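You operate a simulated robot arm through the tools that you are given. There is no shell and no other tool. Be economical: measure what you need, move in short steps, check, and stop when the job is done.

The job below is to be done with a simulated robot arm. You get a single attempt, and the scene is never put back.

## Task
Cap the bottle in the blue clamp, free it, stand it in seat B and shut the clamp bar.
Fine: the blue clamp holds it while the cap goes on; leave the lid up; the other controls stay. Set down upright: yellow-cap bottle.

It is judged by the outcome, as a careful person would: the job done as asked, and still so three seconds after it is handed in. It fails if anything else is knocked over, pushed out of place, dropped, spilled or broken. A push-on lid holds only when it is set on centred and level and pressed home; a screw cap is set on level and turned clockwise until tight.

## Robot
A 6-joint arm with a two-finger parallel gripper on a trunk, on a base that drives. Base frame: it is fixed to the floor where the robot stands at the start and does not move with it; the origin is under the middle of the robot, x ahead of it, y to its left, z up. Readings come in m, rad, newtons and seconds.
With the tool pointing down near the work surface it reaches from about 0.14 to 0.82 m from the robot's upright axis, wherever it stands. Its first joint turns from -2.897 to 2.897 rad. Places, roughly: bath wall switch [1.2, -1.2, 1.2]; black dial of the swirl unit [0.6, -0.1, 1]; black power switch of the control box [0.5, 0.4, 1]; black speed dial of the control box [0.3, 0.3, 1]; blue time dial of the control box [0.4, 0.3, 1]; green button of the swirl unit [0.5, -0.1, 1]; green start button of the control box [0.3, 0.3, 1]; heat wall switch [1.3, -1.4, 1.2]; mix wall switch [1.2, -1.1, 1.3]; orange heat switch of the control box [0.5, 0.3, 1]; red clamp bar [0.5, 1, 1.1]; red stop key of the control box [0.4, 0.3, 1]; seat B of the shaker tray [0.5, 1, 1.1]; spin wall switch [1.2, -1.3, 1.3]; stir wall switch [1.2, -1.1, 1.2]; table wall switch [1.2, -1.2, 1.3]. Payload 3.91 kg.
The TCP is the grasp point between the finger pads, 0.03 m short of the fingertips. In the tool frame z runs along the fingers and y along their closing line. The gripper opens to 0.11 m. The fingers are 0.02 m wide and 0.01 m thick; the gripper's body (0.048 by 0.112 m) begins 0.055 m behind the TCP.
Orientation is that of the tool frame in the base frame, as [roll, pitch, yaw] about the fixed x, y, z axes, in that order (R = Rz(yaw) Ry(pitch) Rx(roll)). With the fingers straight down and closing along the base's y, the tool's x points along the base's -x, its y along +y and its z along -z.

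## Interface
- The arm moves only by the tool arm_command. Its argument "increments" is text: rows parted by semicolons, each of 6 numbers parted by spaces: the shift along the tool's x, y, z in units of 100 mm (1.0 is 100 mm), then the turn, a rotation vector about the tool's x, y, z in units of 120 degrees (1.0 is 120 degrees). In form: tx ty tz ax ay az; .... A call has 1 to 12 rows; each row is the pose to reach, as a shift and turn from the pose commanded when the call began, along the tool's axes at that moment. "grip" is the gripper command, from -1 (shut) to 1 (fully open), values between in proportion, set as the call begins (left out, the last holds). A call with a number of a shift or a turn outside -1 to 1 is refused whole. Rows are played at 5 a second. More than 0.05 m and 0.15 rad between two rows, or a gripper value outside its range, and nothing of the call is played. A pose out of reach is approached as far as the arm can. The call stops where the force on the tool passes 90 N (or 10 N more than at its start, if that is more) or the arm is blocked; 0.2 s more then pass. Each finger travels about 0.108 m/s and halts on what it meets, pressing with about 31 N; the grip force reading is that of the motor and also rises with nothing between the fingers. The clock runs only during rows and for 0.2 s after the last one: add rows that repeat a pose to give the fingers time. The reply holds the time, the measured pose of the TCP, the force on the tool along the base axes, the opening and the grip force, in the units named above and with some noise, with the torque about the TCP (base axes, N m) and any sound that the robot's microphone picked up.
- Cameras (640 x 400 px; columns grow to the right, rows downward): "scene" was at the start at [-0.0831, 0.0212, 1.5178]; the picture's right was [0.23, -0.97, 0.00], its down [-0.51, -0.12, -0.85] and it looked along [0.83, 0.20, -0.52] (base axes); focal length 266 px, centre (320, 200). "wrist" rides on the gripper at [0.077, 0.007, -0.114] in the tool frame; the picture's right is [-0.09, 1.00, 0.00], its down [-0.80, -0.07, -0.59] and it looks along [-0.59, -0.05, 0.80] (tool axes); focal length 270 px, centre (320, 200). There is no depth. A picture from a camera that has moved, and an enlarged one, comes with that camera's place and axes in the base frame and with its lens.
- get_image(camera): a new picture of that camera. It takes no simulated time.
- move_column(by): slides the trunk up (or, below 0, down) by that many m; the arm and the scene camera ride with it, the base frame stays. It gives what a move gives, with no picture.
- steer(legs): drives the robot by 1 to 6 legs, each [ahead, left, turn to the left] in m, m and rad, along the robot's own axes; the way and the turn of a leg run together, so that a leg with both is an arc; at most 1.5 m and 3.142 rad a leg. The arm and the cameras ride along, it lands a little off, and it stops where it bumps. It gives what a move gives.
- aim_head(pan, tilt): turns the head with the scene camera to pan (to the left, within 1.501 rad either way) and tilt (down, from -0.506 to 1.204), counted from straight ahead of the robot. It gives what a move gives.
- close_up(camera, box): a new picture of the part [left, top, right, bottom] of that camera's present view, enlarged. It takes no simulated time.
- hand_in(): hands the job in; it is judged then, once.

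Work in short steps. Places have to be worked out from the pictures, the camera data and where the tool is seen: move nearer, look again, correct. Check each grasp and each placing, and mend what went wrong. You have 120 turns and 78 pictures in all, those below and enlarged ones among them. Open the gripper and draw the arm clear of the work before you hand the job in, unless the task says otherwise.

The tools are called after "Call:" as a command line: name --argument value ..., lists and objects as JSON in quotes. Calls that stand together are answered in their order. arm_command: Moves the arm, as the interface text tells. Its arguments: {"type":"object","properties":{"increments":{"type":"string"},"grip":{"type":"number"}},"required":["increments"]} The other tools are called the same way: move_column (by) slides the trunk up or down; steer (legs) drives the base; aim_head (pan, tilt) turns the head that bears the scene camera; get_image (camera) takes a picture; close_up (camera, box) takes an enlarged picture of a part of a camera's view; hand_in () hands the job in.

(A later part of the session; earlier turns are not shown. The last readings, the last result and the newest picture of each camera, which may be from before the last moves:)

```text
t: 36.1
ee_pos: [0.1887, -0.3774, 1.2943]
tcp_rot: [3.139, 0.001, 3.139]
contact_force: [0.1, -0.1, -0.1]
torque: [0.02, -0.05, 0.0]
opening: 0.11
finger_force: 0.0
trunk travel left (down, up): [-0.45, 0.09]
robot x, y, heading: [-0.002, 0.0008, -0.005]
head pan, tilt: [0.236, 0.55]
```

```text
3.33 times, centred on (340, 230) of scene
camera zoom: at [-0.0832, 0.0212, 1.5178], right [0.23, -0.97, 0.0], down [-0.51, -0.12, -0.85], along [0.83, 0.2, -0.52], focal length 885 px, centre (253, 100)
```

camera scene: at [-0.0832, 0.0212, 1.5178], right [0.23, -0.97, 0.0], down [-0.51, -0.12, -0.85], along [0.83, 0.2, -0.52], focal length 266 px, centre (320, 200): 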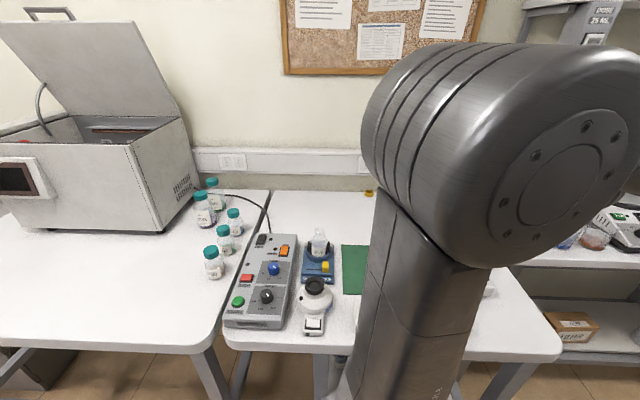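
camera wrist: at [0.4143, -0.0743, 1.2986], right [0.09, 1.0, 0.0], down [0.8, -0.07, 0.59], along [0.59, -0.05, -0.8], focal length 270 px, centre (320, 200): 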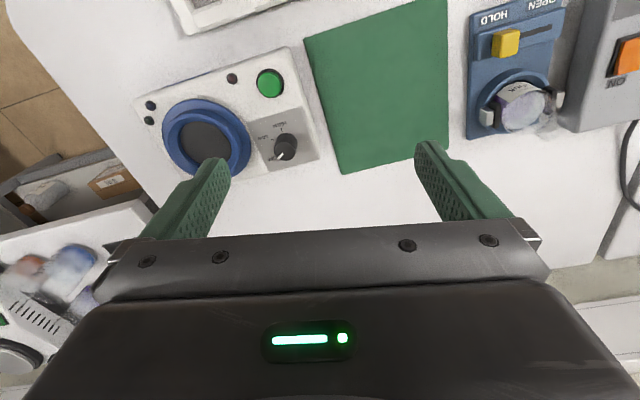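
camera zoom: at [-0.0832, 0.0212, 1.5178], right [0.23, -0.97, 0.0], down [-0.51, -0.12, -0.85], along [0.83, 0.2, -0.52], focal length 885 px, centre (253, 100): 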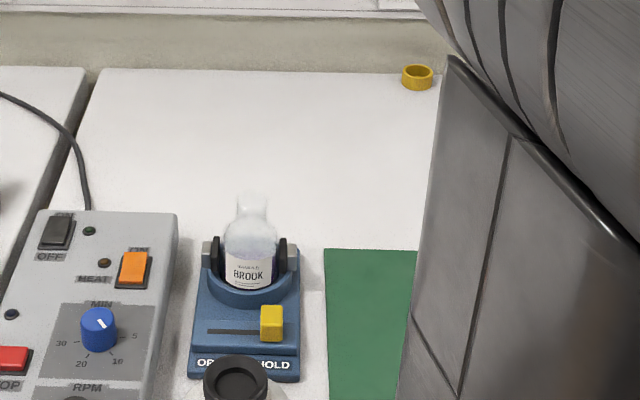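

The cap lies open side up near the table's back edge, at about [0.966, 0.048]. I must fetch it with a forward-leaning tool and turn it over in two steps; first I bring the arm back to the middle.

Call:
arm_command --increments "-0.35 0.35 0 0 0 0;-0.7 0.7 0 0 0 0;-1 1 0 0 0 0;-1 1 0 0 0 0"

Call:
arm_command --increments "-0.35 0.35 0 0 0 0;-0.7 0.7 0 0 0 0;-1 1 0 0 0 0;-1 1 0 0 0 0"

Call:
arm_command --increments "-0.35 0.35 0 0 0 0;-0.7 0.7 0 0 0 0;-1 1 0 0 0 0;-1 1 0 0 0 0"

Call:
arm_command --increments "-0.35 0.35 0 0 0 0;-0.7 0.7 0 0 0 0;-1 1 0 0 0 0;-1 1 0 0 0 0"

Call:
arm_command --increments "-0.3 0.1 0 0 -0.05 0;-0.4 0.2 0 0 -0.1 0;-0.6 0.2 0 0 -0.15 0;-0.8 0.2 0 0 -0.2 0;-1 0.2 0 0 -0.25 0;-1 0.2 0 0 -0.3 0;-1 0.2 0 0 -0.35 0;-1 0.2 0 0 -0.35 0"

Call:
get_image --camera "wrist"

```text
t: 37.1
ee_pos: [0.2896, -0.28, 1.297]
tcp_rot: [3.14, -0.001, 3.137]
contact_force: [0.0, 0.0, -0.5]
torque: [0.0, 0.0, -0.02]
opening: 0.11
finger_force: 0.0
trunk travel left (down, up): [-0.45, 0.09]
robot x, y, heading: [-0.0007, -0.0012, -0.003]
head pan, tilt: [0.236, 0.55]
```

```text
t: 38.1
ee_pos: [0.3881, -0.1806, 1.2928]
tcp_rot: [3.139, 0.001, 3.138]
contact_force: [0.4, -0.2, -0.5]
torque: [0.01, -0.02, 0.01]
opening: 0.1097
finger_force: 0.0
trunk travel left (down, up): [-0.45, 0.09]
robot x, y, heading: [0.0044, 0.0001, -0.001]
head pan, tilt: [0.236, 0.55]
```

```text
t: 39.1
ee_pos: [0.4897, -0.08, 1.2939]
tcp_rot: [3.139, 0.001, 3.138]
contact_force: [0.3, -0.2, 0.8]
torque: [0.02, 0.04, -0.03]
opening: 0.11
finger_force: 0.0
trunk travel left (down, up): [-0.45, 0.09]
robot x, y, heading: [0.0008, 0.0015, -0.002]
head pan, tilt: [0.236, 0.55]
```

```text
t: 40.1
ee_pos: [0.5909, 0.0167, 1.2924]
tcp_rot: [3.139, 0.0, 3.139]
contact_force: [-0.4, -0.7, 0.0]
torque: [-0.01, 0.01, -0.04]
opening: 0.1101
finger_force: 0.1
trunk travel left (down, up): [-0.45, 0.09]
robot x, y, heading: [-0.0026, 0.0002, 0.001]
head pan, tilt: [0.236, 0.55]
```

```text
t: 41.9
ee_pos: [0.6919, 0.0374, 1.2961]
tcp_rot: [3.138, 0.732, 3.137]
contact_force: [-0.2, 0.2, 0.5]
torque: [0.01, -0.01, 0.01]
opening: 0.1101
finger_force: 0.0
trunk travel left (down, up): [-0.45, 0.09]
robot x, y, heading: [-0.0005, 0.0038, 0.002]
head pan, tilt: [0.236, 0.55]
```

```text
42 pictures are left
camera wrist: at [0.5579, 0.045, 1.3292], right [0.07, 1.0, 0.06], down [0.2, -0.07, 0.98], along [0.98, -0.05, -0.2], focal length 270 px, centre (320, 200)
```

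wrist: 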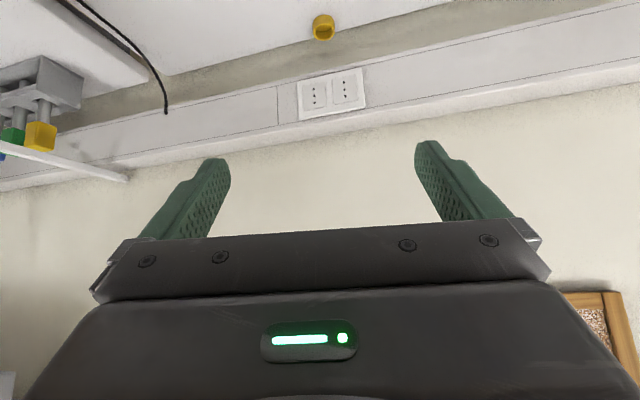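

The cap is now at about [0.972, 0.048] in this view. I advance along the tool axis in steps to see the reach.

Call:
arm_command --increments "0 0 0.4 0 0 0;0.03 0.03 0.8 0 0 0;0.03 0.06 1 0 0 0;0.03 0.06 1 0 0 0"

Call:
arm_command --increments "0 0 0.4 0 0 0;0 0 0.8 0 0 0;0 0 1 0 0 0;0 0 1 0 0 0"

```text
t: 42.9
ee_pos: [0.7572, 0.0446, 1.2192]
tcp_rot: [3.138, 0.735, 3.135]
contact_force: [-0.1, -0.6, 0.4]
torque: [-0.02, 0.03, -0.02]
opening: 0.1101
finger_force: 0.1
trunk travel left (down, up): [-0.45, 0.09]
robot x, y, heading: [-0.0023, 0.0002, -0.001]
head pan, tilt: [0.236, 0.55]
```

```text
t: 43.9
ee_pos: [0.8222, 0.045, 1.1447]
tcp_rot: [3.14, 0.734, 3.136]
contact_force: [-0.4, 0.1, -0.3]
torque: [-0.02, 0.03, 0.0]
opening: 0.1097
finger_force: 0.1
trunk travel left (down, up): [-0.45, 0.09]
robot x, y, heading: [0.0018, -0.0001, -0.002]
head pan, tilt: [0.236, 0.55]
```

Call:
arm_command --increments "0 0 0.4 0 0 0;0 0 0.8 0 0 0;0 0 1 0 0 0;0 0 1 0 0 0"

Call:
get_image --camera "wrist"

```text
t: 44.9
ee_pos: [0.8903, 0.046, 1.0723]
tcp_rot: [3.138, 0.733, 3.136]
contact_force: [-0.5, -1.0, -0.9]
torque: [0.03, 0.03, 0.01]
opening: 0.1103
finger_force: 0.0
trunk travel left (down, up): [-0.45, 0.09]
robot x, y, heading: [-0.0013, -0.0004, -0.001]
head pan, tilt: [0.236, 0.55]
```

```text
41 pictures are left
camera wrist: at [0.7562, 0.0519, 1.1072], right [0.07, 1.0, 0.06], down [0.2, -0.07, 0.98], along [0.98, -0.05, -0.2], focal length 270 px, centre (320, 200)
```

wrist: 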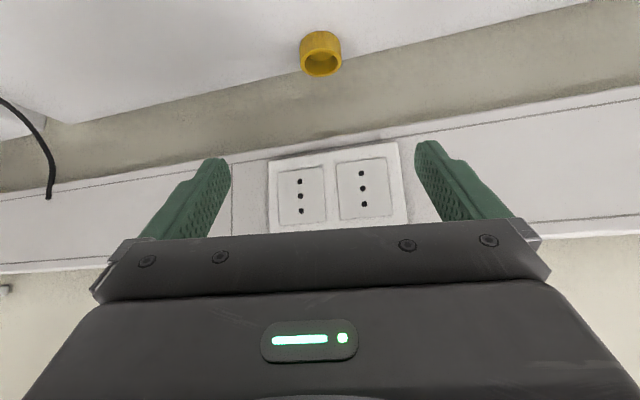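

The cap's rim is at about [0.974, 0.050]. I descend in two steps to a TCP of about [0.962, 0.050, 0.945].

Call:
arm_command --increments "0.15 0.02 0.3 0 0 0;0.315 0.04 0.6 0 0 0;0.315 0.04 0.9 0 0 0;0.315 0.04 0.9 0 0 0"

Call:
get_image --camera "wrist"

```text
t: 45.9
ee_pos: [0.9265, 0.0492, 0.9841]
tcp_rot: [3.138, 0.732, 3.136]
contact_force: [0.2, -0.3, -0.1]
torque: [0.02, 0.01, 0.0]
opening: 0.1098
finger_force: 0.0
trunk travel left (down, up): [-0.45, 0.09]
robot x, y, heading: [-0.0005, -0.0004, -0.002]
head pan, tilt: [0.236, 0.55]
```

```text
40 pictures are left
camera wrist: at [0.7927, 0.0558, 1.0182], right [0.07, 1.0, 0.06], down [0.2, -0.07, 0.98], along [0.98, -0.05, -0.2], focal length 270 px, centre (320, 200)
```

wrist: 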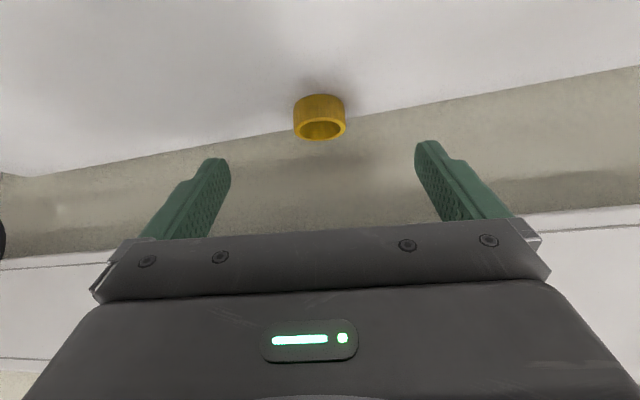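

Refined: cap centre ≈ [0.977, 0.050]. I move the last 55 mm along the tool axis.

Call:
arm_command --increments "-0.01 0.01 0.2 0 0 0;-0.025 0.01 0.4 0 0 0;-0.025 0.01 0.54 0 0 0;-0.025 0.01 0.54 0 0 0"

Call:
get_image --camera "wrist"

```text
t: 46.9
ee_pos: [0.9645, 0.0507, 0.9444]
tcp_rot: [3.139, 0.733, 3.136]
contact_force: [-1.0, -0.3, 0.6]
torque: [0.0, 0.01, -0.02]
opening: 0.1098
finger_force: 0.1
trunk travel left (down, up): [-0.45, 0.09]
robot x, y, heading: [0.0018, 0.0015, -0.001]
head pan, tilt: [0.236, 0.55]
```

```text
39 pictures are left
camera wrist: at [0.8314, 0.0567, 0.9786], right [0.07, 1.0, 0.06], down [0.2, -0.07, 0.98], along [0.98, -0.05, -0.2], focal length 270 px, centre (320, 200)
```

wrist: 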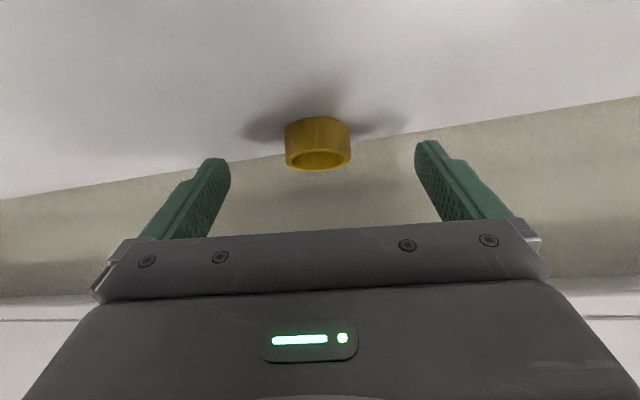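

The cap lies around the fingertips; I go 8 mm further in x at the same height and close.

Call:
arm_command --increments "-0.059 0 0.054 0 0 0;-0.059 0 0.054 0 0 0"

Call:
arm_command --increments "0 0 0 0 0 0;0 0 0 0 0 0;0 0 0 0 0 0;0 0 0 0 0 0" --grip -1

Call:
get_image --camera "wrist"

```text
t: 47.5
ee_pos: [0.9716, 0.0504, 0.9451]
tcp_rot: [3.138, 0.732, 3.137]
contact_force: [0.4, 0.8, -0.6]
torque: [-0.01, 0.0, 0.0]
opening: 0.1102
finger_force: 0.1
trunk travel left (down, up): [-0.45, 0.09]
robot x, y, heading: [0.0004, -0.0014, -0.003]
head pan, tilt: [0.236, 0.55]
```

```text
t: 48.5
ee_pos: [0.972, 0.0503, 0.9474]
tcp_rot: [3.137, 0.738, 3.138]
contact_force: [-2.8, -0.4, 13.1]
torque: [-0.07, -0.02, -0.04]
opening: 0.0001
finger_force: 31.0
trunk travel left (down, up): [-0.45, 0.09]
robot x, y, heading: [-0.0008, 0.001, -0.001]
head pan, tilt: [0.236, 0.55]
```

```text
38 pictures are left
camera wrist: at [0.8374, 0.0569, 0.9814], right [0.07, 1.0, 0.06], down [0.19, -0.07, 0.98], along [0.98, -0.05, -0.2], focal length 270 px, centre (320, 200)
```

wrist: 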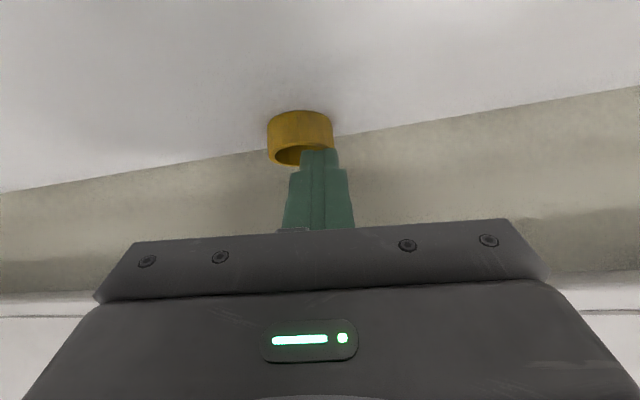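

The fingers closed on nothing; they seem to sit on top of the rim. I back off 40 mm along the tool and look.

Call:
arm_command --increments "0 0 -0.2 0 0 0;0 0 -0.4 0 0 0;0 0 -0.4 0 0 0"

Call:
arm_command --increments "0 0 0 0 0 0;0 0 0 0 0 0;0 0 0 0 0 0" --grip 0.3

Call:
get_image --camera "wrist"

```text
t: 49.3
ee_pos: [0.9456, 0.0493, 0.9736]
tcp_rot: [3.137, 0.731, 3.137]
contact_force: [-0.1, 0.3, -0.7]
torque: [0.0, -0.02, 0.01]
opening: 0.0001
finger_force: 31.1
trunk travel left (down, up): [-0.45, 0.09]
robot x, y, heading: [0.003, -0.0013, -0.001]
head pan, tilt: [0.236, 0.55]
```

```text
t: 50.1
ee_pos: [0.9464, 0.0501, 0.9735]
tcp_rot: [3.139, 0.734, 3.135]
contact_force: [0.4, -0.3, 0.2]
torque: [0.0, -0.01, -0.05]
opening: 0.0712
finger_force: 0.0
trunk travel left (down, up): [-0.45, 0.09]
robot x, y, heading: [0.0027, -0.0015, 0.0]
head pan, tilt: [0.236, 0.55]
```

```text
37 pictures are left
camera wrist: at [0.8118, 0.0552, 1.0079], right [0.07, 1.0, 0.06], down [0.2, -0.07, 0.98], along [0.98, -0.05, -0.2], focal length 270 px, centre (320, 200)
```

wrist: 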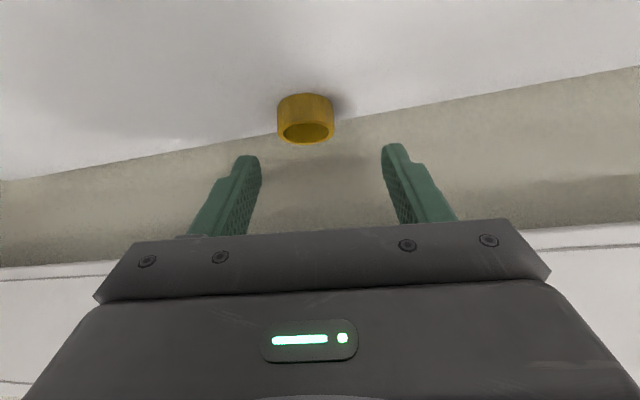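

Cap is at ≈ [0.977, 0.0425], only about 15 mm tall; the extra 8 mm was too far. I approach TCP [0.966, 0.0425, 0.9435] and close.

Call:
arm_command --increments "0.055 -0.075 0.1 0 0 0;0.055 -0.075 0.25 0 0 0;0.055 -0.075 0.36 0 0 0;0.055 -0.075 0.36 0 0 0"

Call:
get_image --camera "wrist"

```text
t: 51.1
ee_pos: [0.9657, 0.0419, 0.9424]
tcp_rot: [3.139, 0.733, 3.137]
contact_force: [0.2, 0.0, 0.0]
torque: [0.0, -0.01, -0.02]
opening: 0.0714
finger_force: 0.0
trunk travel left (down, up): [-0.45, 0.09]
robot x, y, heading: [0.0006, -0.0007, -0.001]
head pan, tilt: [0.236, 0.55]
```

```text
36 pictures are left
camera wrist: at [0.8315, 0.0487, 0.9776], right [0.07, 1.0, 0.06], down [0.2, -0.07, 0.98], along [0.98, -0.05, -0.2], focal length 270 px, centre (320, 200)
```

wrist: 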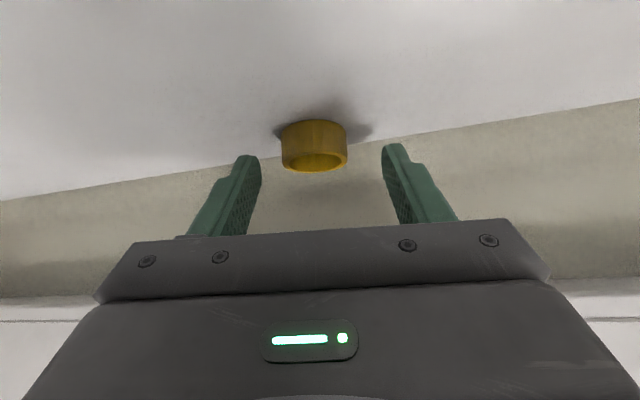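

Tips line up with the cap's flanks; closing.

Call:
arm_command --increments "0 0 0 0 0 0;0 0 0 0 0 0;0 0 0 0 0 0" --grip -1

Call:
close_up --camera "wrist" --box '[220, 80, 420, 230]'

```text
t: 51.9
ee_pos: [0.9649, 0.0422, 0.9439]
tcp_rot: [3.14, 0.735, 3.134]
contact_force: [-0.1, 0.6, 1.0]
torque: [-0.01, 0.01, 0.0]
opening: 0.0001
finger_force: 31.3
trunk travel left (down, up): [-0.45, 0.09]
robot x, y, heading: [0.0002, 0.0007, -0.002]
head pan, tilt: [0.236, 0.55]
```

```text
2.67 times, centred on (320, 155) of wrist
camera zoom: at [0.8313, 0.0488, 0.9776], right [0.07, 1.0, 0.06], down [0.2, -0.07, 0.98], along [0.98, -0.05, -0.2], focal length 721 px, centre (320, 320)
```

zoom: 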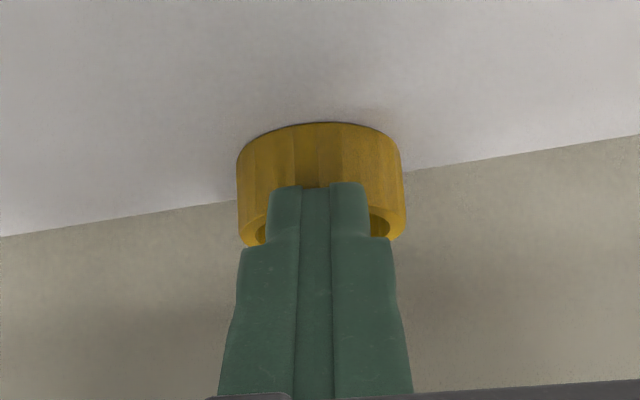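

The fingers again closed above/in front of the cap: triangulating the views puts the table near z ≈ 0.906 and the cap centre near x ≈ 0.986, so I was too high. I retract, open, then advance to TCP [0.9745, 0.0425, 0.937].

Call:
arm_command --increments "0 0 -0.15 0 0 0;0 0 -0.3 0 0 0;0 0 -0.3 0 0 0"

Call:
arm_command --increments "0 0 0 0 0 0;0 0 0 0 0 0;0 0 0 0 0 0;-0.027 0 0.1 0 0 0;-0.027 0 0.2 0 0 0;-0.027 0 0.3 0 0 0;-0.027 0 0.37 0 0 0;-0.027 0 0.405 0 0 0;-0.027 0 0.405 0 0 0" --grip 0.3

Call:
close_up --camera "wrist" --box '[220, 80, 420, 230]'

```text
t: 52.7
ee_pos: [0.9461, 0.0429, 0.9673]
tcp_rot: [3.138, 0.735, 3.135]
contact_force: [-0.4, 0.0, 0.2]
torque: [0.0, 0.04, 0.03]
opening: 0.0001
finger_force: 31.1
trunk travel left (down, up): [-0.45, 0.09]
robot x, y, heading: [0.0002, -0.0019, 0.001]
head pan, tilt: [0.236, 0.55]
```

```text
t: 54.7
ee_pos: [0.9752, 0.042, 0.9383]
tcp_rot: [3.14, 0.734, 3.136]
contact_force: [0.9, 0.7, -1.0]
torque: [-0.02, 0.01, -0.04]
opening: 0.0715
finger_force: 0.0
trunk travel left (down, up): [-0.45, 0.09]
robot x, y, heading: [0.004, 0.0025, 0.0]
head pan, tilt: [0.236, 0.55]
```

```text
2.67 times, centred on (320, 155) of wrist
camera zoom: at [0.8408, 0.0495, 0.972], right [0.07, 1.0, 0.06], down [0.2, -0.07, 0.98], along [0.98, -0.05, -0.2], focal length 721 px, centre (320, 320)
```

zoom: 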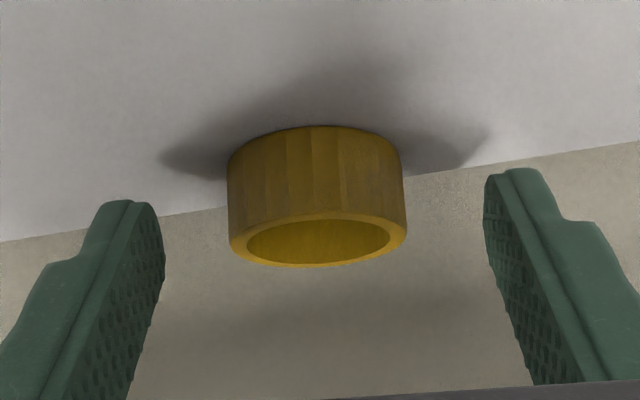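

No table contact and the tips flank the cap; I advance 5 mm more and close.

Call:
arm_command --increments "-0.017 -0.01 0.056 0 0 0;-0.017 -0.01 0.056 0 0 0"

Call:
arm_command --increments "0 0 0 0 0 0;0 0 0 0 0 0;0 0 0 0 0 0" --grip -1

```text
t: 55.3
ee_pos: [0.9809, 0.0421, 0.9354]
tcp_rot: [3.137, 0.733, 3.136]
contact_force: [0.9, -0.7, 0.7]
torque: [0.0, 0.02, -0.01]
opening: 0.0715
finger_force: 0.1
trunk travel left (down, up): [-0.45, 0.09]
robot x, y, heading: [0.0004, 0.001, -0.0]
head pan, tilt: [0.236, 0.55]
```

```text
t: 56.1
ee_pos: [0.9812, 0.0431, 0.935]
tcp_rot: [3.137, 0.733, 3.136]
contact_force: [-1.1, -0.5, 0.1]
torque: [-0.03, -0.01, 0.01]
opening: 0.0377
finger_force: 31.2
trunk travel left (down, up): [-0.45, 0.09]
robot x, y, heading: [0.0013, 0.0034, -0.002]
head pan, tilt: [0.236, 0.55]
```

Cap gripped (37.7 mm). I retract along the tool axis and check.

Call:
arm_command --increments "0 0 -0.15 0 0 0;0 0 -0.4 0 0 0;0 0 -0.7 0 0 0;0 0 -1 0 0 0;0 0 -1 0 0 0"

Call:
arm_command --increments "0 0 -0.3 0 0 0;0 0 -0.6 0 0 0;0 0 -1 0 0 0;0 0 -1 0 0 0"

Call:
close_up --camera "wrist" --box '[220, 80, 420, 230]'

```text
t: 57.3
ee_pos: [0.9115, 0.041, 1.0083]
tcp_rot: [3.139, 0.733, 3.137]
contact_force: [0.6, -0.1, 0.1]
torque: [0.0, -0.03, -0.02]
opening: 0.0376
finger_force: 30.8
trunk travel left (down, up): [-0.45, 0.09]
robot x, y, heading: [0.0, 0.0039, 0.001]
head pan, tilt: [0.236, 0.55]
```

```text
t: 58.3
ee_pos: [0.8455, 0.0441, 1.0835]
tcp_rot: [3.14, 0.73, 3.138]
contact_force: [-0.5, -0.3, 1.1]
torque: [0.0, 0.03, 0.02]
opening: 0.0377
finger_force: 31.5
trunk travel left (down, up): [-0.45, 0.09]
robot x, y, heading: [-0.0005, -0.0002, 0.002]
head pan, tilt: [0.236, 0.55]
```

```text
2.67 times, centred on (320, 155) of wrist
camera zoom: at [0.7104, 0.0505, 1.1183], right [0.07, 1.0, 0.06], down [0.2, -0.07, 0.98], along [0.98, -0.05, -0.2], focal length 721 px, centre (320, 320)
```

zoom: 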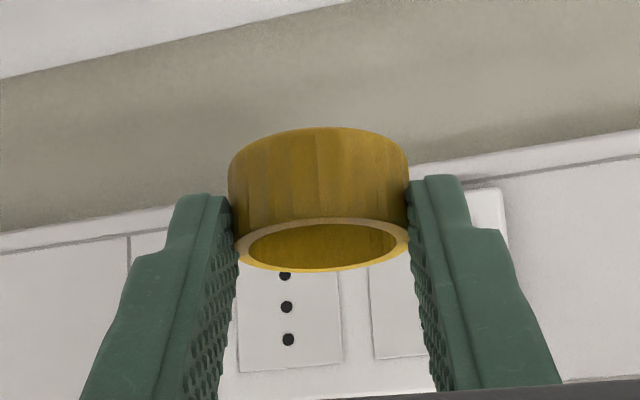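

The cap is held firmly. I bring it back over the free table area (x ≈ 0.66) and high before turning the hand.

Call:
arm_command --increments "0.1 0 -0.4 0 0 0;0.2 0 -0.8 0 0 0;0.25 0 -1 0 0 0;0.25 0 -1 0 0 0"

Call:
arm_command --increments "0.1 0 -0.4 0 0 0;0.2 0 -0.8 0 0 0;0.25 -0.1 -1 0 0 0;0.25 -0.1 -1 0 0 0"

Call:
arm_command --increments "0 0 0 0 0.065 0;0 0 0 0 0.13 0;0 0 0 0 0.195 0;0 0 0 0 0.26 0;0 0 0 0 0.325 0;0 0 0 0 0.35 0;0 0 0 0 0.35 0"

```text
t: 59.3
ee_pos: [0.7619, 0.0435, 1.1414]
tcp_rot: [3.139, 0.733, 3.136]
contact_force: [0.1, 0.6, -0.9]
torque: [-0.02, 0.0, -0.02]
opening: 0.0379
finger_force: 30.7
trunk travel left (down, up): [-0.45, 0.09]
robot x, y, heading: [-0.0006, 0.0008, -0.004]
head pan, tilt: [0.236, 0.55]
```

```text
t: 60.3
ee_pos: [0.6757, 0.0304, 1.1986]
tcp_rot: [3.138, 0.734, 3.136]
contact_force: [-0.5, -0.4, 0.5]
torque: [0.02, 0.02, -0.01]
opening: 0.0379
finger_force: 31.2
trunk travel left (down, up): [-0.45, 0.09]
robot x, y, heading: [0.0031, -0.0008, -0.001]
head pan, tilt: [0.236, 0.55]
```

```text
t: 61.9
ee_pos: [0.6753, 0.0308, 1.1988]
tcp_rot: [3.141, -0.002, 3.137]
contact_force: [0.3, -0.2, 0.8]
torque: [0.02, 0.01, 0.03]
opening: 0.0376
finger_force: 31.0
trunk travel left (down, up): [-0.45, 0.09]
robot x, y, heading: [0.0009, 0.0001, -0.0]
head pan, tilt: [0.236, 0.55]
```

Vertical now. I continue the turn toward −48° in two careful halves, drawing back in x.

Call:
arm_command --increments "0.2 0 0 0 0.065 0;0.4 0 0 0 0.13 0;0.6 0 0 0 0.195 0;0.6 0 0 0 0.2 0;0.6 0 0 0 0.2 0"

```text
t: 63.1
ee_pos: [0.5884, 0.0315, 1.1595]
tcp_rot: [3.138, -0.414, 3.139]
contact_force: [-0.7, 1.5, 0.1]
torque: [0.02, 0.01, 0.0]
opening: 0.0378
finger_force: 30.8
out of reach, approached as far as the arm can: row 2, 3, 4, 5
trunk travel left (down, up): [-0.45, 0.09]
robot x, y, heading: [-0.0007, -0.0008, -0.001]
head pan, tilt: [0.236, 0.55]
```

The wrist cannot lean that way enough. Leaning sideways (along y) needs less bend, so I go back to vertical and turn the hand 90° clockwise.

Call:
arm_command --increments "0 0 0 0 -0.065 0;0 0 0 0 -0.13 0;0 0 0 0 -0.2 0;0 0 0 0 -0.2 0"

Call:
arm_command --increments "-0.1 -0.1 0 0 0 0.07;-0.2 -0.2 0 0 0 0.14;-0.3 -0.3 0 0 0 0.21;-0.4 -0.4 0 0 0 0.28;-0.5 -0.5 0 0 0 0.35;-0.6 -0.6 0 0 0 0.42;-0.7 -0.7 0 0 0 0.49;-0.8 -0.8 0 0 0 0.56;-0.85 -0.9 0 0 0 0.63;-0.85 -0.9 0 0 0 0.7;-0.85 -0.9 0 0 0 0.75;-0.85 -0.9 0 0 0 0.75"

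```text
t: 64.1
ee_pos: [0.5869, 0.0315, 1.159]
tcp_rot: [3.14, -0.001, 3.138]
contact_force: [-0.8, 0.1, 0.8]
torque: [0.02, 0.01, 0.01]
opening: 0.0376
finger_force: 30.8
trunk travel left (down, up): [-0.45, 0.09]
robot x, y, heading: [0.003, 0.0007, 0.003]
head pan, tilt: [0.236, 0.55]
```

```text
t: 66.7
ee_pos: [0.671, -0.0598, 1.1562]
tcp_rot: [3.141, -0.002, 1.567]
contact_force: [-1.0, -0.2, -0.3]
torque: [-0.02, 0.01, 0.02]
opening: 0.0379
finger_force: 31.0
trunk travel left (down, up): [-0.45, 0.09]
robot x, y, heading: [-0.0037, 0.0027, 0.0]
head pan, tilt: [0.236, 0.55]
```

Now lean the hand (pointing +y, hand on the −y side) by 48° while staying high.

Call:
arm_command --increments "0 0.1 0 0 0.067 0;0 0.2 0 0 0.134 0;0 0.3 0 0 0.2 0;0 0.3 0 0 0.267 0;0 0.3 0 0 0.334 0;0 0.3 0 0 0.4 0;0 0.3 0 0 0.4 0"

Call:
get_image --camera "wrist"

```text
t: 68.3
ee_pos: [0.7029, -0.0591, 1.1583]
tcp_rot: [-3.142, -0.841, 1.569]
contact_force: [0.7, 0.0, -0.4]
torque: [-0.01, -0.04, -0.03]
opening: 0.0377
finger_force: 31.3
trunk travel left (down, up): [-0.45, 0.09]
robot x, y, heading: [0.0016, 0.0001, -0.002]
head pan, tilt: [0.236, 0.55]
```

```text
32 pictures are left
camera wrist: at [0.7085, -0.0944, 1.2925], right [1.0, -0.06, -0.07], down [-0.07, -0.98, -0.2], along [-0.05, 0.21, -0.98], focal length 270 px, centre (320, 200)
```

wrist: 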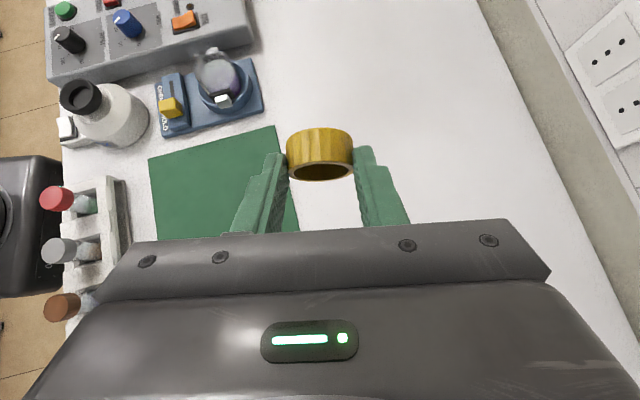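

Works: the opening faces −y. I lower straight down toward the table, free of objects here.

Call:
arm_command --increments "-0.26 0 0.23 0 0 0;-0.52 0 0.47 0 0 0;-0.74 0 0.67 0 0 0;-0.74 0 0.67 0 0 0"

Call:
arm_command --increments "-0.26 0 0.23 0 0 0;-0.52 0 0.47 0 0 0;-0.74 0 0.67 0 0 0;-0.82 0 0.735 0 0 0;-0.82 0 0.735 0 0 0"

```text
t: 69.3
ee_pos: [0.702, -0.0574, 1.0576]
tcp_rot: [-3.14, -0.839, 1.568]
contact_force: [0.4, 0.5, -0.7]
torque: [0.0, 0.03, -0.01]
opening: 0.0378
finger_force: 30.6
trunk travel left (down, up): [-0.45, 0.09]
robot x, y, heading: [0.0018, 0.002, 0.0]
head pan, tilt: [0.236, 0.55]
```

```text
t: 70.5
ee_pos: [0.7007, -0.0591, 0.9472]
tcp_rot: [-3.142, -0.84, 1.567]
contact_force: [0.4, -0.5, 0.2]
torque: [0.03, 0.01, -0.05]
opening: 0.0378
finger_force: 31.1
trunk travel left (down, up): [-0.45, 0.09]
robot x, y, heading: [0.0039, 0.0018, 0.002]
head pan, tilt: [0.236, 0.55]
```

Now 3 mm rows downward until touch (at most 9 mm).

Call:
arm_command --increments "-0.022 0 0.02 0 0 0;-0.045 0 0.04 0 0 0;-0.067 0 0.06 0 0 0;-0.067 0 0.06 0 0 0"

```text
t: 71.5
ee_pos: [0.6994, -0.0583, 0.9428]
tcp_rot: [3.133, -0.841, 1.575]
contact_force: [4.0, -4.0, 31.8]
torque: [0.6, -0.16, -0.11]
opening: 0.0375
finger_force: 31.6
trunk travel left (down, up): [-0.45, 0.09]
robot x, y, heading: [0.0013, 0.0008, 0.008]
head pan, tilt: [0.236, 0.55]
```

Touched at z ≈ 0.943. I back off 3.5 mm to unload, then open.

Call:
arm_command --increments "0.024 0 -0.022 0 0 0;0.024 0 -0.022 0 0 0"

Call:
arm_command --increments "0 0 0 0 0 0;0 0 0 0 0 0;0 0 0 0 0 0" --grip 0.3

Call:
get_image --camera "wrist"

```text
t: 72.1
ee_pos: [0.7005, -0.0598, 0.9415]
tcp_rot: [3.141, -0.84, 1.567]
contact_force: [1.0, -1.2, 18.4]
torque: [0.41, -0.01, 0.03]
opening: 0.0378
finger_force: 31.0
trunk travel left (down, up): [-0.45, 0.09]
robot x, y, heading: [-0.0014, 0.0031, 0.006]
head pan, tilt: [0.236, 0.55]
```

```text
t: 72.9
ee_pos: [0.701, -0.0596, 0.9421]
tcp_rot: [-3.139, -0.838, 1.567]
contact_force: [-1.1, 0.2, -0.2]
torque: [-0.02, 0.02, 0.03]
opening: 0.0715
finger_force: 0.0
trunk travel left (down, up): [-0.45, 0.09]
robot x, y, heading: [-0.0024, 0.0011, 0.001]
head pan, tilt: [0.236, 0.55]
```

```text
31 pictures are left
camera wrist: at [0.708, -0.0943, 1.0762], right [1.0, -0.06, -0.07], down [-0.07, -0.98, -0.2], along [-0.05, 0.2, -0.98], focal length 270 px, centre (320, 200)
```

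wrist: 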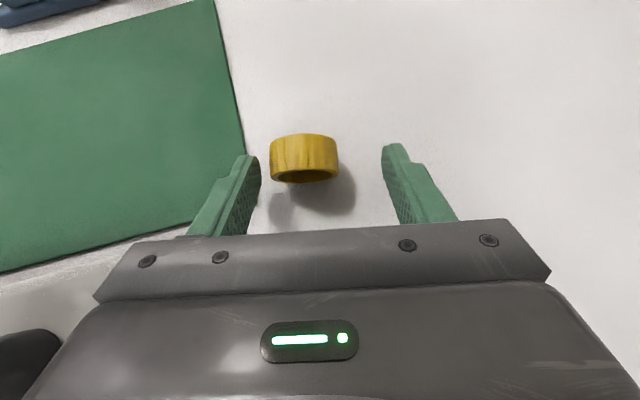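

The cap lies on its side at about [0.694, −0.040], opening to −y. I rise straight up, then swing the lean to the other side.

Call:
arm_command --increments "0.2 0 -0.2 0 0 0;0.45 0 -0.45 0 0 0;0.7 0 -0.7 0 0 0;0.95 0 -0.95 0 0 0;0.95 0 -0.95 0 0 0"

Call:
arm_command --increments "0 0 0 0 -0.07 0;0 0 0 0 -0.14 0;0 0 0 0 -0.21 0;0 0 0 0 -0.28 0;0 0 0 0 -0.35 0;0 0 0 0 -0.42 0;0 0 0 0 -0.49 0;0 0 0 0 -0.56 0;0 0 0 0 -0.63 0;0 0 0 0 -0.70 0;0 0 0 0 -0.776 0;0 0 0 0 -0.776 0"

Call:
get_image --camera "wrist"

```text
t: 74.1
ee_pos: [0.7015, -0.0692, 1.0752]
tcp_rot: [-3.14, -0.84, 1.569]
contact_force: [0.6, -0.8, 0.6]
torque: [-0.03, 0.01, -0.03]
opening: 0.0716
finger_force: 0.1
trunk travel left (down, up): [-0.45, 0.09]
robot x, y, heading: [0.0028, 0.0004, -0.003]
head pan, tilt: [0.236, 0.55]
```

```text
refused: row 11 steps farther than a row can; nothing moved
```

```text
30 pictures are left
camera wrist: at [0.7085, -0.104, 1.2098], right [1.0, -0.06, -0.07], down [-0.07, -0.98, -0.2], along [-0.05, 0.2, -0.98], focal length 270 px, centre (320, 200)
```

wrist: 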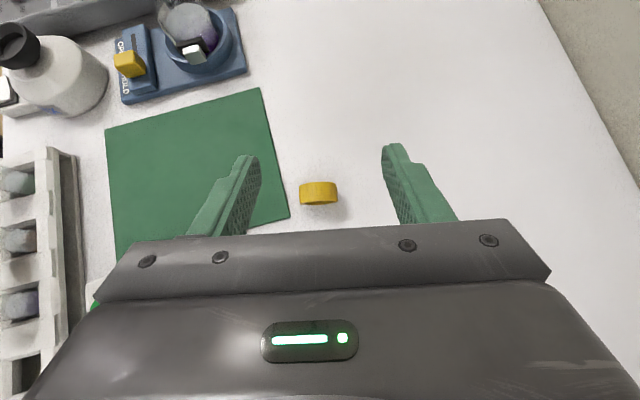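

Cap confirmed at [0.693, −0.038]. Redo the swing with even steps.

Call:
arm_command --increments "0 0 0 0 -0.07 0;0 0 0 0 -0.14 0;0 0 0 0 -0.21 0;0 0 0 0 -0.28 0;0 0 0 0 -0.35 0;0 0 0 0 -0.42 0;0 0 0 0 -0.49 0;0 0 0 0 -0.56 0;0 0 0 0 -0.63 0;0 0 0 0 -0.70 0;0 0 0 0 -0.77 0;0 0 0 0 -0.776 0"

Call:
get_image --camera "wrist"

```text
t: 76.7
ee_pos: [0.7003, -0.0685, 1.0765]
tcp_rot: [3.141, 0.789, 1.569]
contact_force: [0.3, -0.4, 0.1]
torque: [-0.04, -0.01, 0.01]
opening: 0.0716
finger_force: 0.1
trunk travel left (down, up): [-0.45, 0.09]
robot x, y, heading: [-0.0013, 0.001, 0.002]
head pan, tilt: [0.236, 0.55]
```

```text
29 pictures are left
camera wrist: at [0.7082, 0.0674, 1.1029], right [1.0, -0.06, 0.06], down [-0.07, -0.14, 0.99], along [-0.05, -0.99, -0.15], focal length 270 px, centre (320, 200)
```

wrist: 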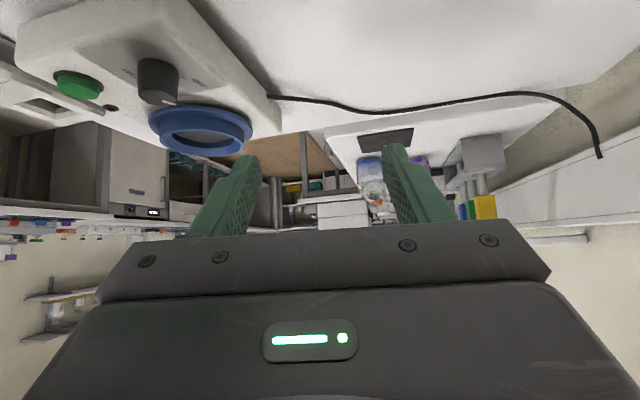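

Now I shift along tool x so that the cap lies on the tool axis, then check the view.

Call:
arm_command --increments "0.4 -0.07 0 0 0 0;0.8 -0.07 0 0 0 0;1 -0.07 0 0 0 0;1 -0.07 0 0 0 0"

Call:
arm_command --increments "0.13 0 0 0 0 0;0.26 0 0.1 0 0 0;0.26 0 0.25 0 0 0;0.26 0 0.25 0 0 0"

Call:
get_image --camera "wrist"

```text
t: 77.7
ee_pos: [0.6951, 0.004, 1.0052]
tcp_rot: [-3.14, 0.786, 1.568]
contact_force: [0.2, 0.1, 0.5]
torque: [-0.01, 0.04, -0.04]
opening: 0.0716
finger_force: 0.1
trunk travel left (down, up): [-0.45, 0.09]
robot x, y, heading: [0.0014, -0.0009, -0.001]
head pan, tilt: [0.236, 0.55]
```

```text
t: 78.7
ee_pos: [0.6952, 0.0059, 0.9688]
tcp_rot: [-3.139, 0.785, 1.569]
contact_force: [-0.3, 0.4, 0.4]
torque: [0.01, 0.05, -0.02]
opening: 0.0717
finger_force: 0.1
trunk travel left (down, up): [-0.45, 0.09]
robot x, y, heading: [0.0003, -0.0003, 0.002]
head pan, tilt: [0.236, 0.55]
```

```text
28 pictures are left
camera wrist: at [0.7027, 0.1405, 0.9949], right [1.0, -0.06, 0.06], down [-0.07, -0.15, 0.99], along [-0.06, -0.99, -0.15], focal length 270 px, centre (320, 200)
```

wrist: 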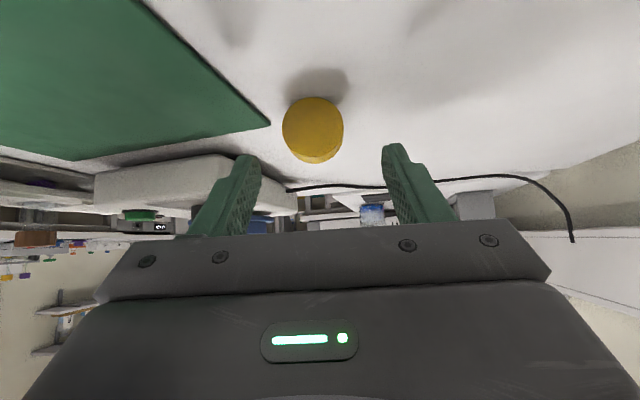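

The closed face is toward me, centre ≈ [0.692, −0.035, 0.923]. I advance 36 mm along the tool and close.

Call:
arm_command --increments "0.03 -0.03 0.15 0 0 0;0.036 -0.03 0.3 0 0 0;0.036 -0.03 0.37 0 0 0;0.036 -0.03 0.37 0 0 0"

Call:
arm_command --increments "0 0 0 0 0 0;0 0 0 0 0 0;0 0 0 0 0 0" --grip -1

Call:
get_image --camera "wrist"

```text
t: 79.7
ee_pos: [0.6921, -0.0194, 0.9401]
tcp_rot: [-3.141, 0.784, 1.568]
contact_force: [-0.8, 0.2, 0.2]
torque: [-0.02, -0.03, 0.06]
opening: 0.0715
finger_force: 0.1
trunk travel left (down, up): [-0.45, 0.09]
robot x, y, heading: [-0.0002, -0.0009, -0.001]
head pan, tilt: [0.236, 0.55]
```

```text
t: 80.5
ee_pos: [0.6923, -0.0184, 0.9397]
tcp_rot: [3.141, 0.786, 1.57]
contact_force: [-0.1, 0.3, -0.3]
torque: [0.04, -0.03, 0.01]
opening: 0.039
finger_force: 30.4
trunk travel left (down, up): [-0.45, 0.09]
robot x, y, heading: [0.001, -0.0028, -0.002]
head pan, tilt: [0.236, 0.55]
```

```text
27 pictures are left
camera wrist: at [0.6991, 0.1168, 0.9671], right [1.0, -0.07, 0.06], down [-0.07, -0.15, 0.99], along [-0.06, -0.99, -0.15], focal length 270 px, centre (320, 200)
```

wrist: 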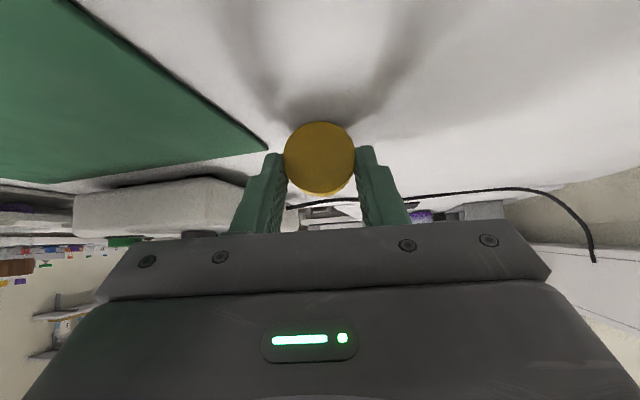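

Gripped (39 mm). Lift 13 cm and rotate by +90° so the opening points down.

Call:
arm_command --increments "-0.1 0 -0.1 0 0 0;-0.4 0 -0.4 0 0 0;-0.7 0 -0.7 0 0 0;-0.92 0 -0.92 0 0 0;-0.92 0 -0.92 0 0 0"

Call:
arm_command --increments "0 0 0 0 0.068 0;0 0 0 0 0.136 0;0 0 0 0 0.204 0;0 0 0 0 0.272 0;0 0 0 0 0.34 0;0 0 0 0 0.408 0;0 0 0 0 0.476 0;0 0 0 0 0.544 0;0 0 0 0 0.612 0;0 0 0 0 0.68 0;0 0 0 0 0.748 0;0 0 0 0 0.75 0"

Call:
get_image --camera "wrist"

```text
t: 81.7
ee_pos: [0.6935, -0.019, 1.0693]
tcp_rot: [-3.139, 0.785, 1.568]
contact_force: [-0.9, 0.3, -0.5]
torque: [0.01, 0.04, -0.02]
opening: 0.0388
finger_force: 30.6
trunk travel left (down, up): [-0.45, 0.09]
robot x, y, heading: [0.001, 0.0034, 0.002]
head pan, tilt: [0.236, 0.55]
```

```text
t: 84.3
ee_pos: [0.692, -0.0194, 1.07]
tcp_rot: [-3.141, -0.787, 1.569]
contact_force: [-0.6, -0.8, -0.1]
torque: [0.0, 0.0, -0.01]
opening: 0.0387
finger_force: 31.2
trunk travel left (down, up): [-0.45, 0.09]
robot x, y, heading: [0.0015, -0.0013, -0.004]
head pan, tilt: [0.236, 0.55]
```

```text
26 pictures are left
camera wrist: at [0.6985, -0.0468, 1.2061], right [1.0, -0.06, -0.06], down [-0.07, -0.99, -0.15], along [-0.05, 0.15, -0.99], focal length 270 px, centre (320, 200)
```

wrist: 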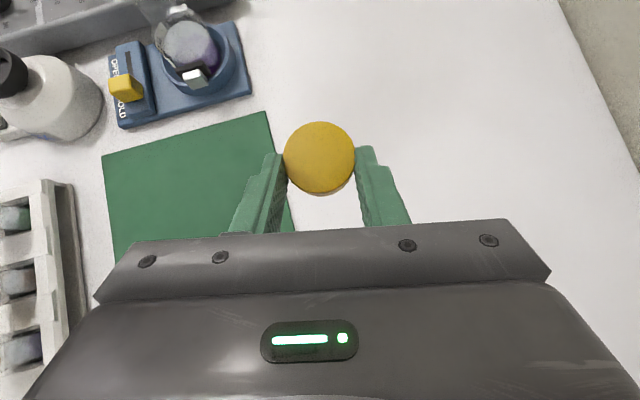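

The cap is now right way up. I lower it to the table, creeping at the end.

Call:
arm_command --increments "-0.3 0 0.3 0 0 0;-0.6 0 0.6 0 0 0;-0.88 0 0.88 0 0 0;-0.88 0 0.88 0 0 0"

Call:
arm_command --increments "-0.015 0 0.015 0 0 0;-0.03 0 0.03 0 0 0;-0.045 0 0.045 0 0 0;-0.06 0 0.06 0 0 0;-0.06 0 0.06 0 0 0"

```text
t: 85.3
ee_pos: [0.6906, -0.0213, 0.9462]
tcp_rot: [-3.141, -0.785, 1.567]
contact_force: [-0.9, 0.3, -0.4]
torque: [-0.04, 0.01, 0.04]
opening: 0.0386
finger_force: 31.1
trunk travel left (down, up): [-0.45, 0.09]
robot x, y, heading: [-0.0018, 0.0002, 0.003]
head pan, tilt: [0.236, 0.55]
```

```text
t: 86.5
ee_pos: [0.6915, -0.0197, 0.9356]
tcp_rot: [-3.14, -0.786, 1.568]
contact_force: [-0.6, -0.9, -0.9]
torque: [0.0, 0.0, -0.02]
opening: 0.0385
finger_force: 31.2
trunk travel left (down, up): [-0.45, 0.09]
robot x, y, heading: [0.0008, 0.0018, -0.001]
head pan, tilt: [0.236, 0.55]
```

Call:
arm_command --increments "-0.015 0 0.015 0 0 0;-0.03 0 0.03 0 0 0;-0.04 0 0.04 0 0 0;-0.04 0 0.04 0 0 0"

```text
t: 87.5
ee_pos: [0.6911, -0.0189, 0.931]
tcp_rot: [3.14, -0.786, 1.568]
contact_force: [0.2, 0.6, -0.8]
torque: [0.02, -0.01, 0.02]
opening: 0.0385
finger_force: 30.9
trunk travel left (down, up): [-0.45, 0.09]
robot x, y, heading: [0.0044, -0.0002, 0.003]
head pan, tilt: [0.236, 0.55]
```

Still no touch at 0.931; continue creeping.

Call:
arm_command --increments "-0.015 0 0.015 0 0 0;-0.03 0 0.03 0 0 0;-0.045 0 0.045 0 0 0;-0.045 0 0.045 0 0 0"

```text
t: 88.5
ee_pos: [0.6908, -0.0186, 0.9288]
tcp_rot: [3.134, -0.786, 1.572]
contact_force: [5.2, -0.5, 26.3]
torque: [0.03, -0.07, -0.06]
opening: 0.0388
finger_force: 30.7
trunk travel left (down, up): [-0.45, 0.09]
robot x, y, heading: [0.0005, 0.0031, 0.0]
head pan, tilt: [0.236, 0.55]
```

Touch at 0.929. I unload by 2 mm and open.

Call:
arm_command --increments "0.012 0 -0.012 0 0 0;0.012 0 -0.012 0 0 0"

Call:
arm_command --increments "0 0 0 0 0 0;0 0 0 0 0 0;0 0 0 0 0 0" --grip 0.4

Call:
arm_command --increments "0.1 0 -0.15 0 0 0;0.3 0 -0.45 0 0 0;0.5 0 -0.75 0 0 0;0.8 0 -1 0 0 0;0.8 0 -1 0 0 0"

Call:
get_image --camera "wrist"

```text
t: 89.1
ee_pos: [0.6913, -0.0185, 0.9287]
tcp_rot: [3.139, -0.785, 1.569]
contact_force: [2.7, -1.4, 23.4]
torque: [0.06, -0.04, 0.01]
opening: 0.0385
finger_force: 31.0
trunk travel left (down, up): [-0.45, 0.09]
robot x, y, heading: [0.0006, 0.0005, -0.0]
head pan, tilt: [0.236, 0.55]
```

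```text
t: 89.9
ee_pos: [0.692, -0.0197, 0.9285]
tcp_rot: [3.137, -0.785, 1.568]
contact_force: [19.3, -5.9, 26.9]
torque: [0.23, 0.42, -0.21]
opening: 0.0678
finger_force: 0.0
trunk travel left (down, up): [-0.45, 0.09]
robot x, y, heading: [0.0029, -0.0042, -0.0]
head pan, tilt: [0.236, 0.55]
```

```text
t: 91.1
ee_pos: [0.6908, -0.0312, 1.0531]
tcp_rot: [-3.141, -0.784, 1.568]
contact_force: [0.0, -1.2, -0.1]
torque: [0.0, 0.0, -0.04]
opening: 0.077
finger_force: 0.1
trunk travel left (down, up): [-0.45, 0.09]
robot x, y, heading: [0.0012, 0.0041, 0.001]
head pan, tilt: [0.236, 0.55]
```

```text
25 pictures are left
camera wrist: at [0.6982, -0.058, 1.1897], right [1.0, -0.07, -0.06], down [-0.07, -0.99, -0.15], along [-0.05, 0.15, -0.99], focal length 270 px, centre (320, 200)
```

wrist: 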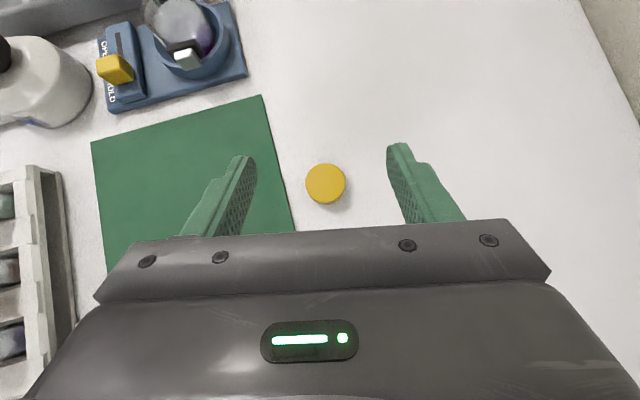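

The cap stands upright at about [0.691, −0.001]. I level the hand, raise, and wind it counter-clockwise to have a long clockwise stroke for screwing.

Call:
arm_command --increments "0.05 0 -0.05 0 -0.065 0;0.1 0 -0.1 0 -0.13 0;0.2 0 -0.2 0 -0.195 0;0.3 0 -0.3 0 -0.26 0;0.4 0 -0.4 0 -0.325 0;0.5 0 -0.5 0 -0.375 0;0.5 0 -0.5 0 -0.375 0" --grip 0.2

Call:
arm_command --increments "0 0 -0.05 0 0 -0.07;0 0 -0.1 0 0 -0.14;0 0 -0.2 0 0 -0.21;0 0 -0.3 0 0 -0.28;0 0 -0.3 0 0 -0.35;0 0 -0.3 0 0 -0.42;0 0 -0.3 0 0 -0.49;0 0 -0.3 0 0 -0.56;0 0 -0.3 0 0 -0.63;0 0 -0.3 0 0 -0.70;0 0 -0.3 0 0 -0.75;0 0 -0.3 0 0 -0.75"

Call:
arm_command --increments "0 0 0 0 0 -0.07;0 0 0 0 0 -0.14;0 0 0 0 0 -0.21;0 0 0 0 0 -0.28;0 0 0 0 0 -0.35;0 0 0 0 0 -0.42;0 0 0 0 0 -0.49;0 0 0 0 0 -0.56;0 0 0 0 0 -0.63;0 0 0 0 0 -0.70;0 0 0 0 0 -0.75;0 0 0 0 0 -0.75"

```text
t: 92.7
ee_pos: [0.6929, -0.0342, 1.124]
tcp_rot: [3.142, 0.002, 1.568]
contact_force: [-0.3, 0.3, 1.0]
torque: [0.03, -0.02, -0.01]
opening: 0.0661
finger_force: 0.0
trunk travel left (down, up): [-0.45, 0.09]
robot x, y, heading: [-0.0025, 0.0028, 0.002]
head pan, tilt: [0.236, 0.55]
```

```text
t: 95.3
ee_pos: [0.692, -0.0329, 1.1551]
tcp_rot: [-3.141, -0.002, 3.138]
contact_force: [0.1, -0.5, -0.2]
torque: [-0.02, -0.01, 0.03]
opening: 0.0659
finger_force: 0.1
trunk travel left (down, up): [-0.45, 0.09]
robot x, y, heading: [-0.0001, 0.0007, -0.003]
head pan, tilt: [0.236, 0.55]
```

```text
t: 97.9
ee_pos: [0.6919, -0.0336, 1.1548]
tcp_rot: [3.141, -0.001, -1.573]
contact_force: [0.0, 0.8, 0.5]
torque: [0.0, 0.03, 0.0]
opening: 0.0661
finger_force: 0.0
trunk travel left (down, up): [-0.45, 0.09]
robot x, y, heading: [-0.0009, 0.0014, 0.0]
head pan, tilt: [0.236, 0.55]
```

No limit so far. I wind another 0.73 rad counter-clockwise.

Call:
arm_command --increments "0 0 0 0 0 -0.07;0 0 0 0 0 -0.14;0 0 0 0 0 -0.21;0 0 0 0 0 -0.28;0 0 0 0 0 -0.35;0 0 0 0 0 -0.35"

Call:
get_image --camera "wrist"

```text
t: 99.3
ee_pos: [0.6919, -0.0341, 1.1529]
tcp_rot: [-3.142, 0.001, -0.839]
contact_force: [0.6, -0.2, -0.7]
torque: [0.03, 0.0, 0.01]
opening: 0.0662
finger_force: 0.1
trunk travel left (down, up): [-0.45, 0.09]
robot x, y, heading: [-0.0003, -0.0013, -0.004]
head pan, tilt: [0.236, 0.55]
```

```text
24 pictures are left
camera wrist: at [0.7383, -0.0964, 1.2697], right [-0.8, -0.6, 0.0], down [-0.48, 0.64, 0.59], along [-0.36, 0.48, -0.8], focal length 270 px, centre (320, 200)
```

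wrist: 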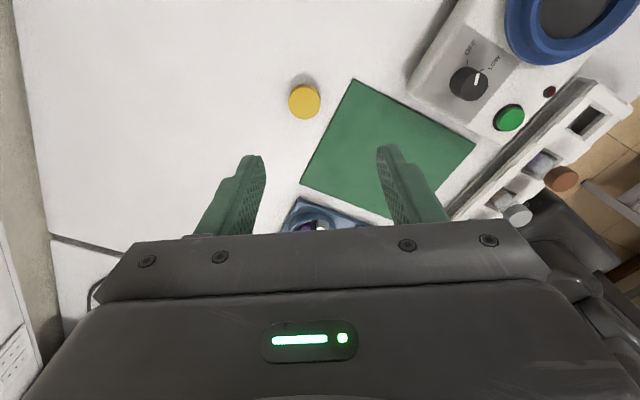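

Cap at [0.692, 0.000]. I move above it and go down to about z = 1.03, then check.

Call:
arm_command --increments "-0.25 -0.22 0.2 0 0 0;-0.25 -0.22 0.6 0 0 0;-0.25 -0.22 1 0 0 0;-0.25 -0.22 1 0 0 0"

Call:
arm_command --increments "0 0 0.2 0 0 0;0 0 0.5 0 0 0;0 0 0.5 0 0 0"

Call:
get_image --camera "wrist"

```text
t: 100.3
ee_pos: [0.689, 0.0021, 1.0568]
tcp_rot: [-3.141, 0.0, -0.841]
contact_force: [0.7, -0.3, 0.0]
torque: [-0.03, -0.03, -0.02]
opening: 0.066
finger_force: 0.0
trunk travel left (down, up): [-0.45, 0.09]
robot x, y, heading: [-0.0008, -0.003, 0.003]
head pan, tilt: [0.236, 0.55]
```

```text
t: 101.1
ee_pos: [0.6913, 0.0023, 1.008]
tcp_rot: [3.141, 0.0, -0.841]
contact_force: [0.2, -0.2, 0.2]
torque: [-0.01, -0.02, 0.03]
opening: 0.0659
finger_force: 0.0
trunk travel left (down, up): [-0.45, 0.09]
robot x, y, heading: [-0.0003, -0.0006, -0.001]
head pan, tilt: [0.236, 0.55]
```

```text
23 pictures are left
camera wrist: at [0.7371, -0.06, 1.1217], right [-0.8, -0.6, 0.0], down [-0.48, 0.64, 0.59], along [-0.36, 0.48, -0.8], focal length 270 px, centre (320, 200)
```

wrist: 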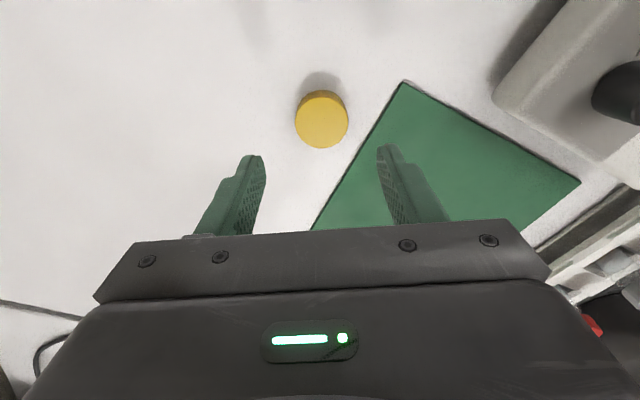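

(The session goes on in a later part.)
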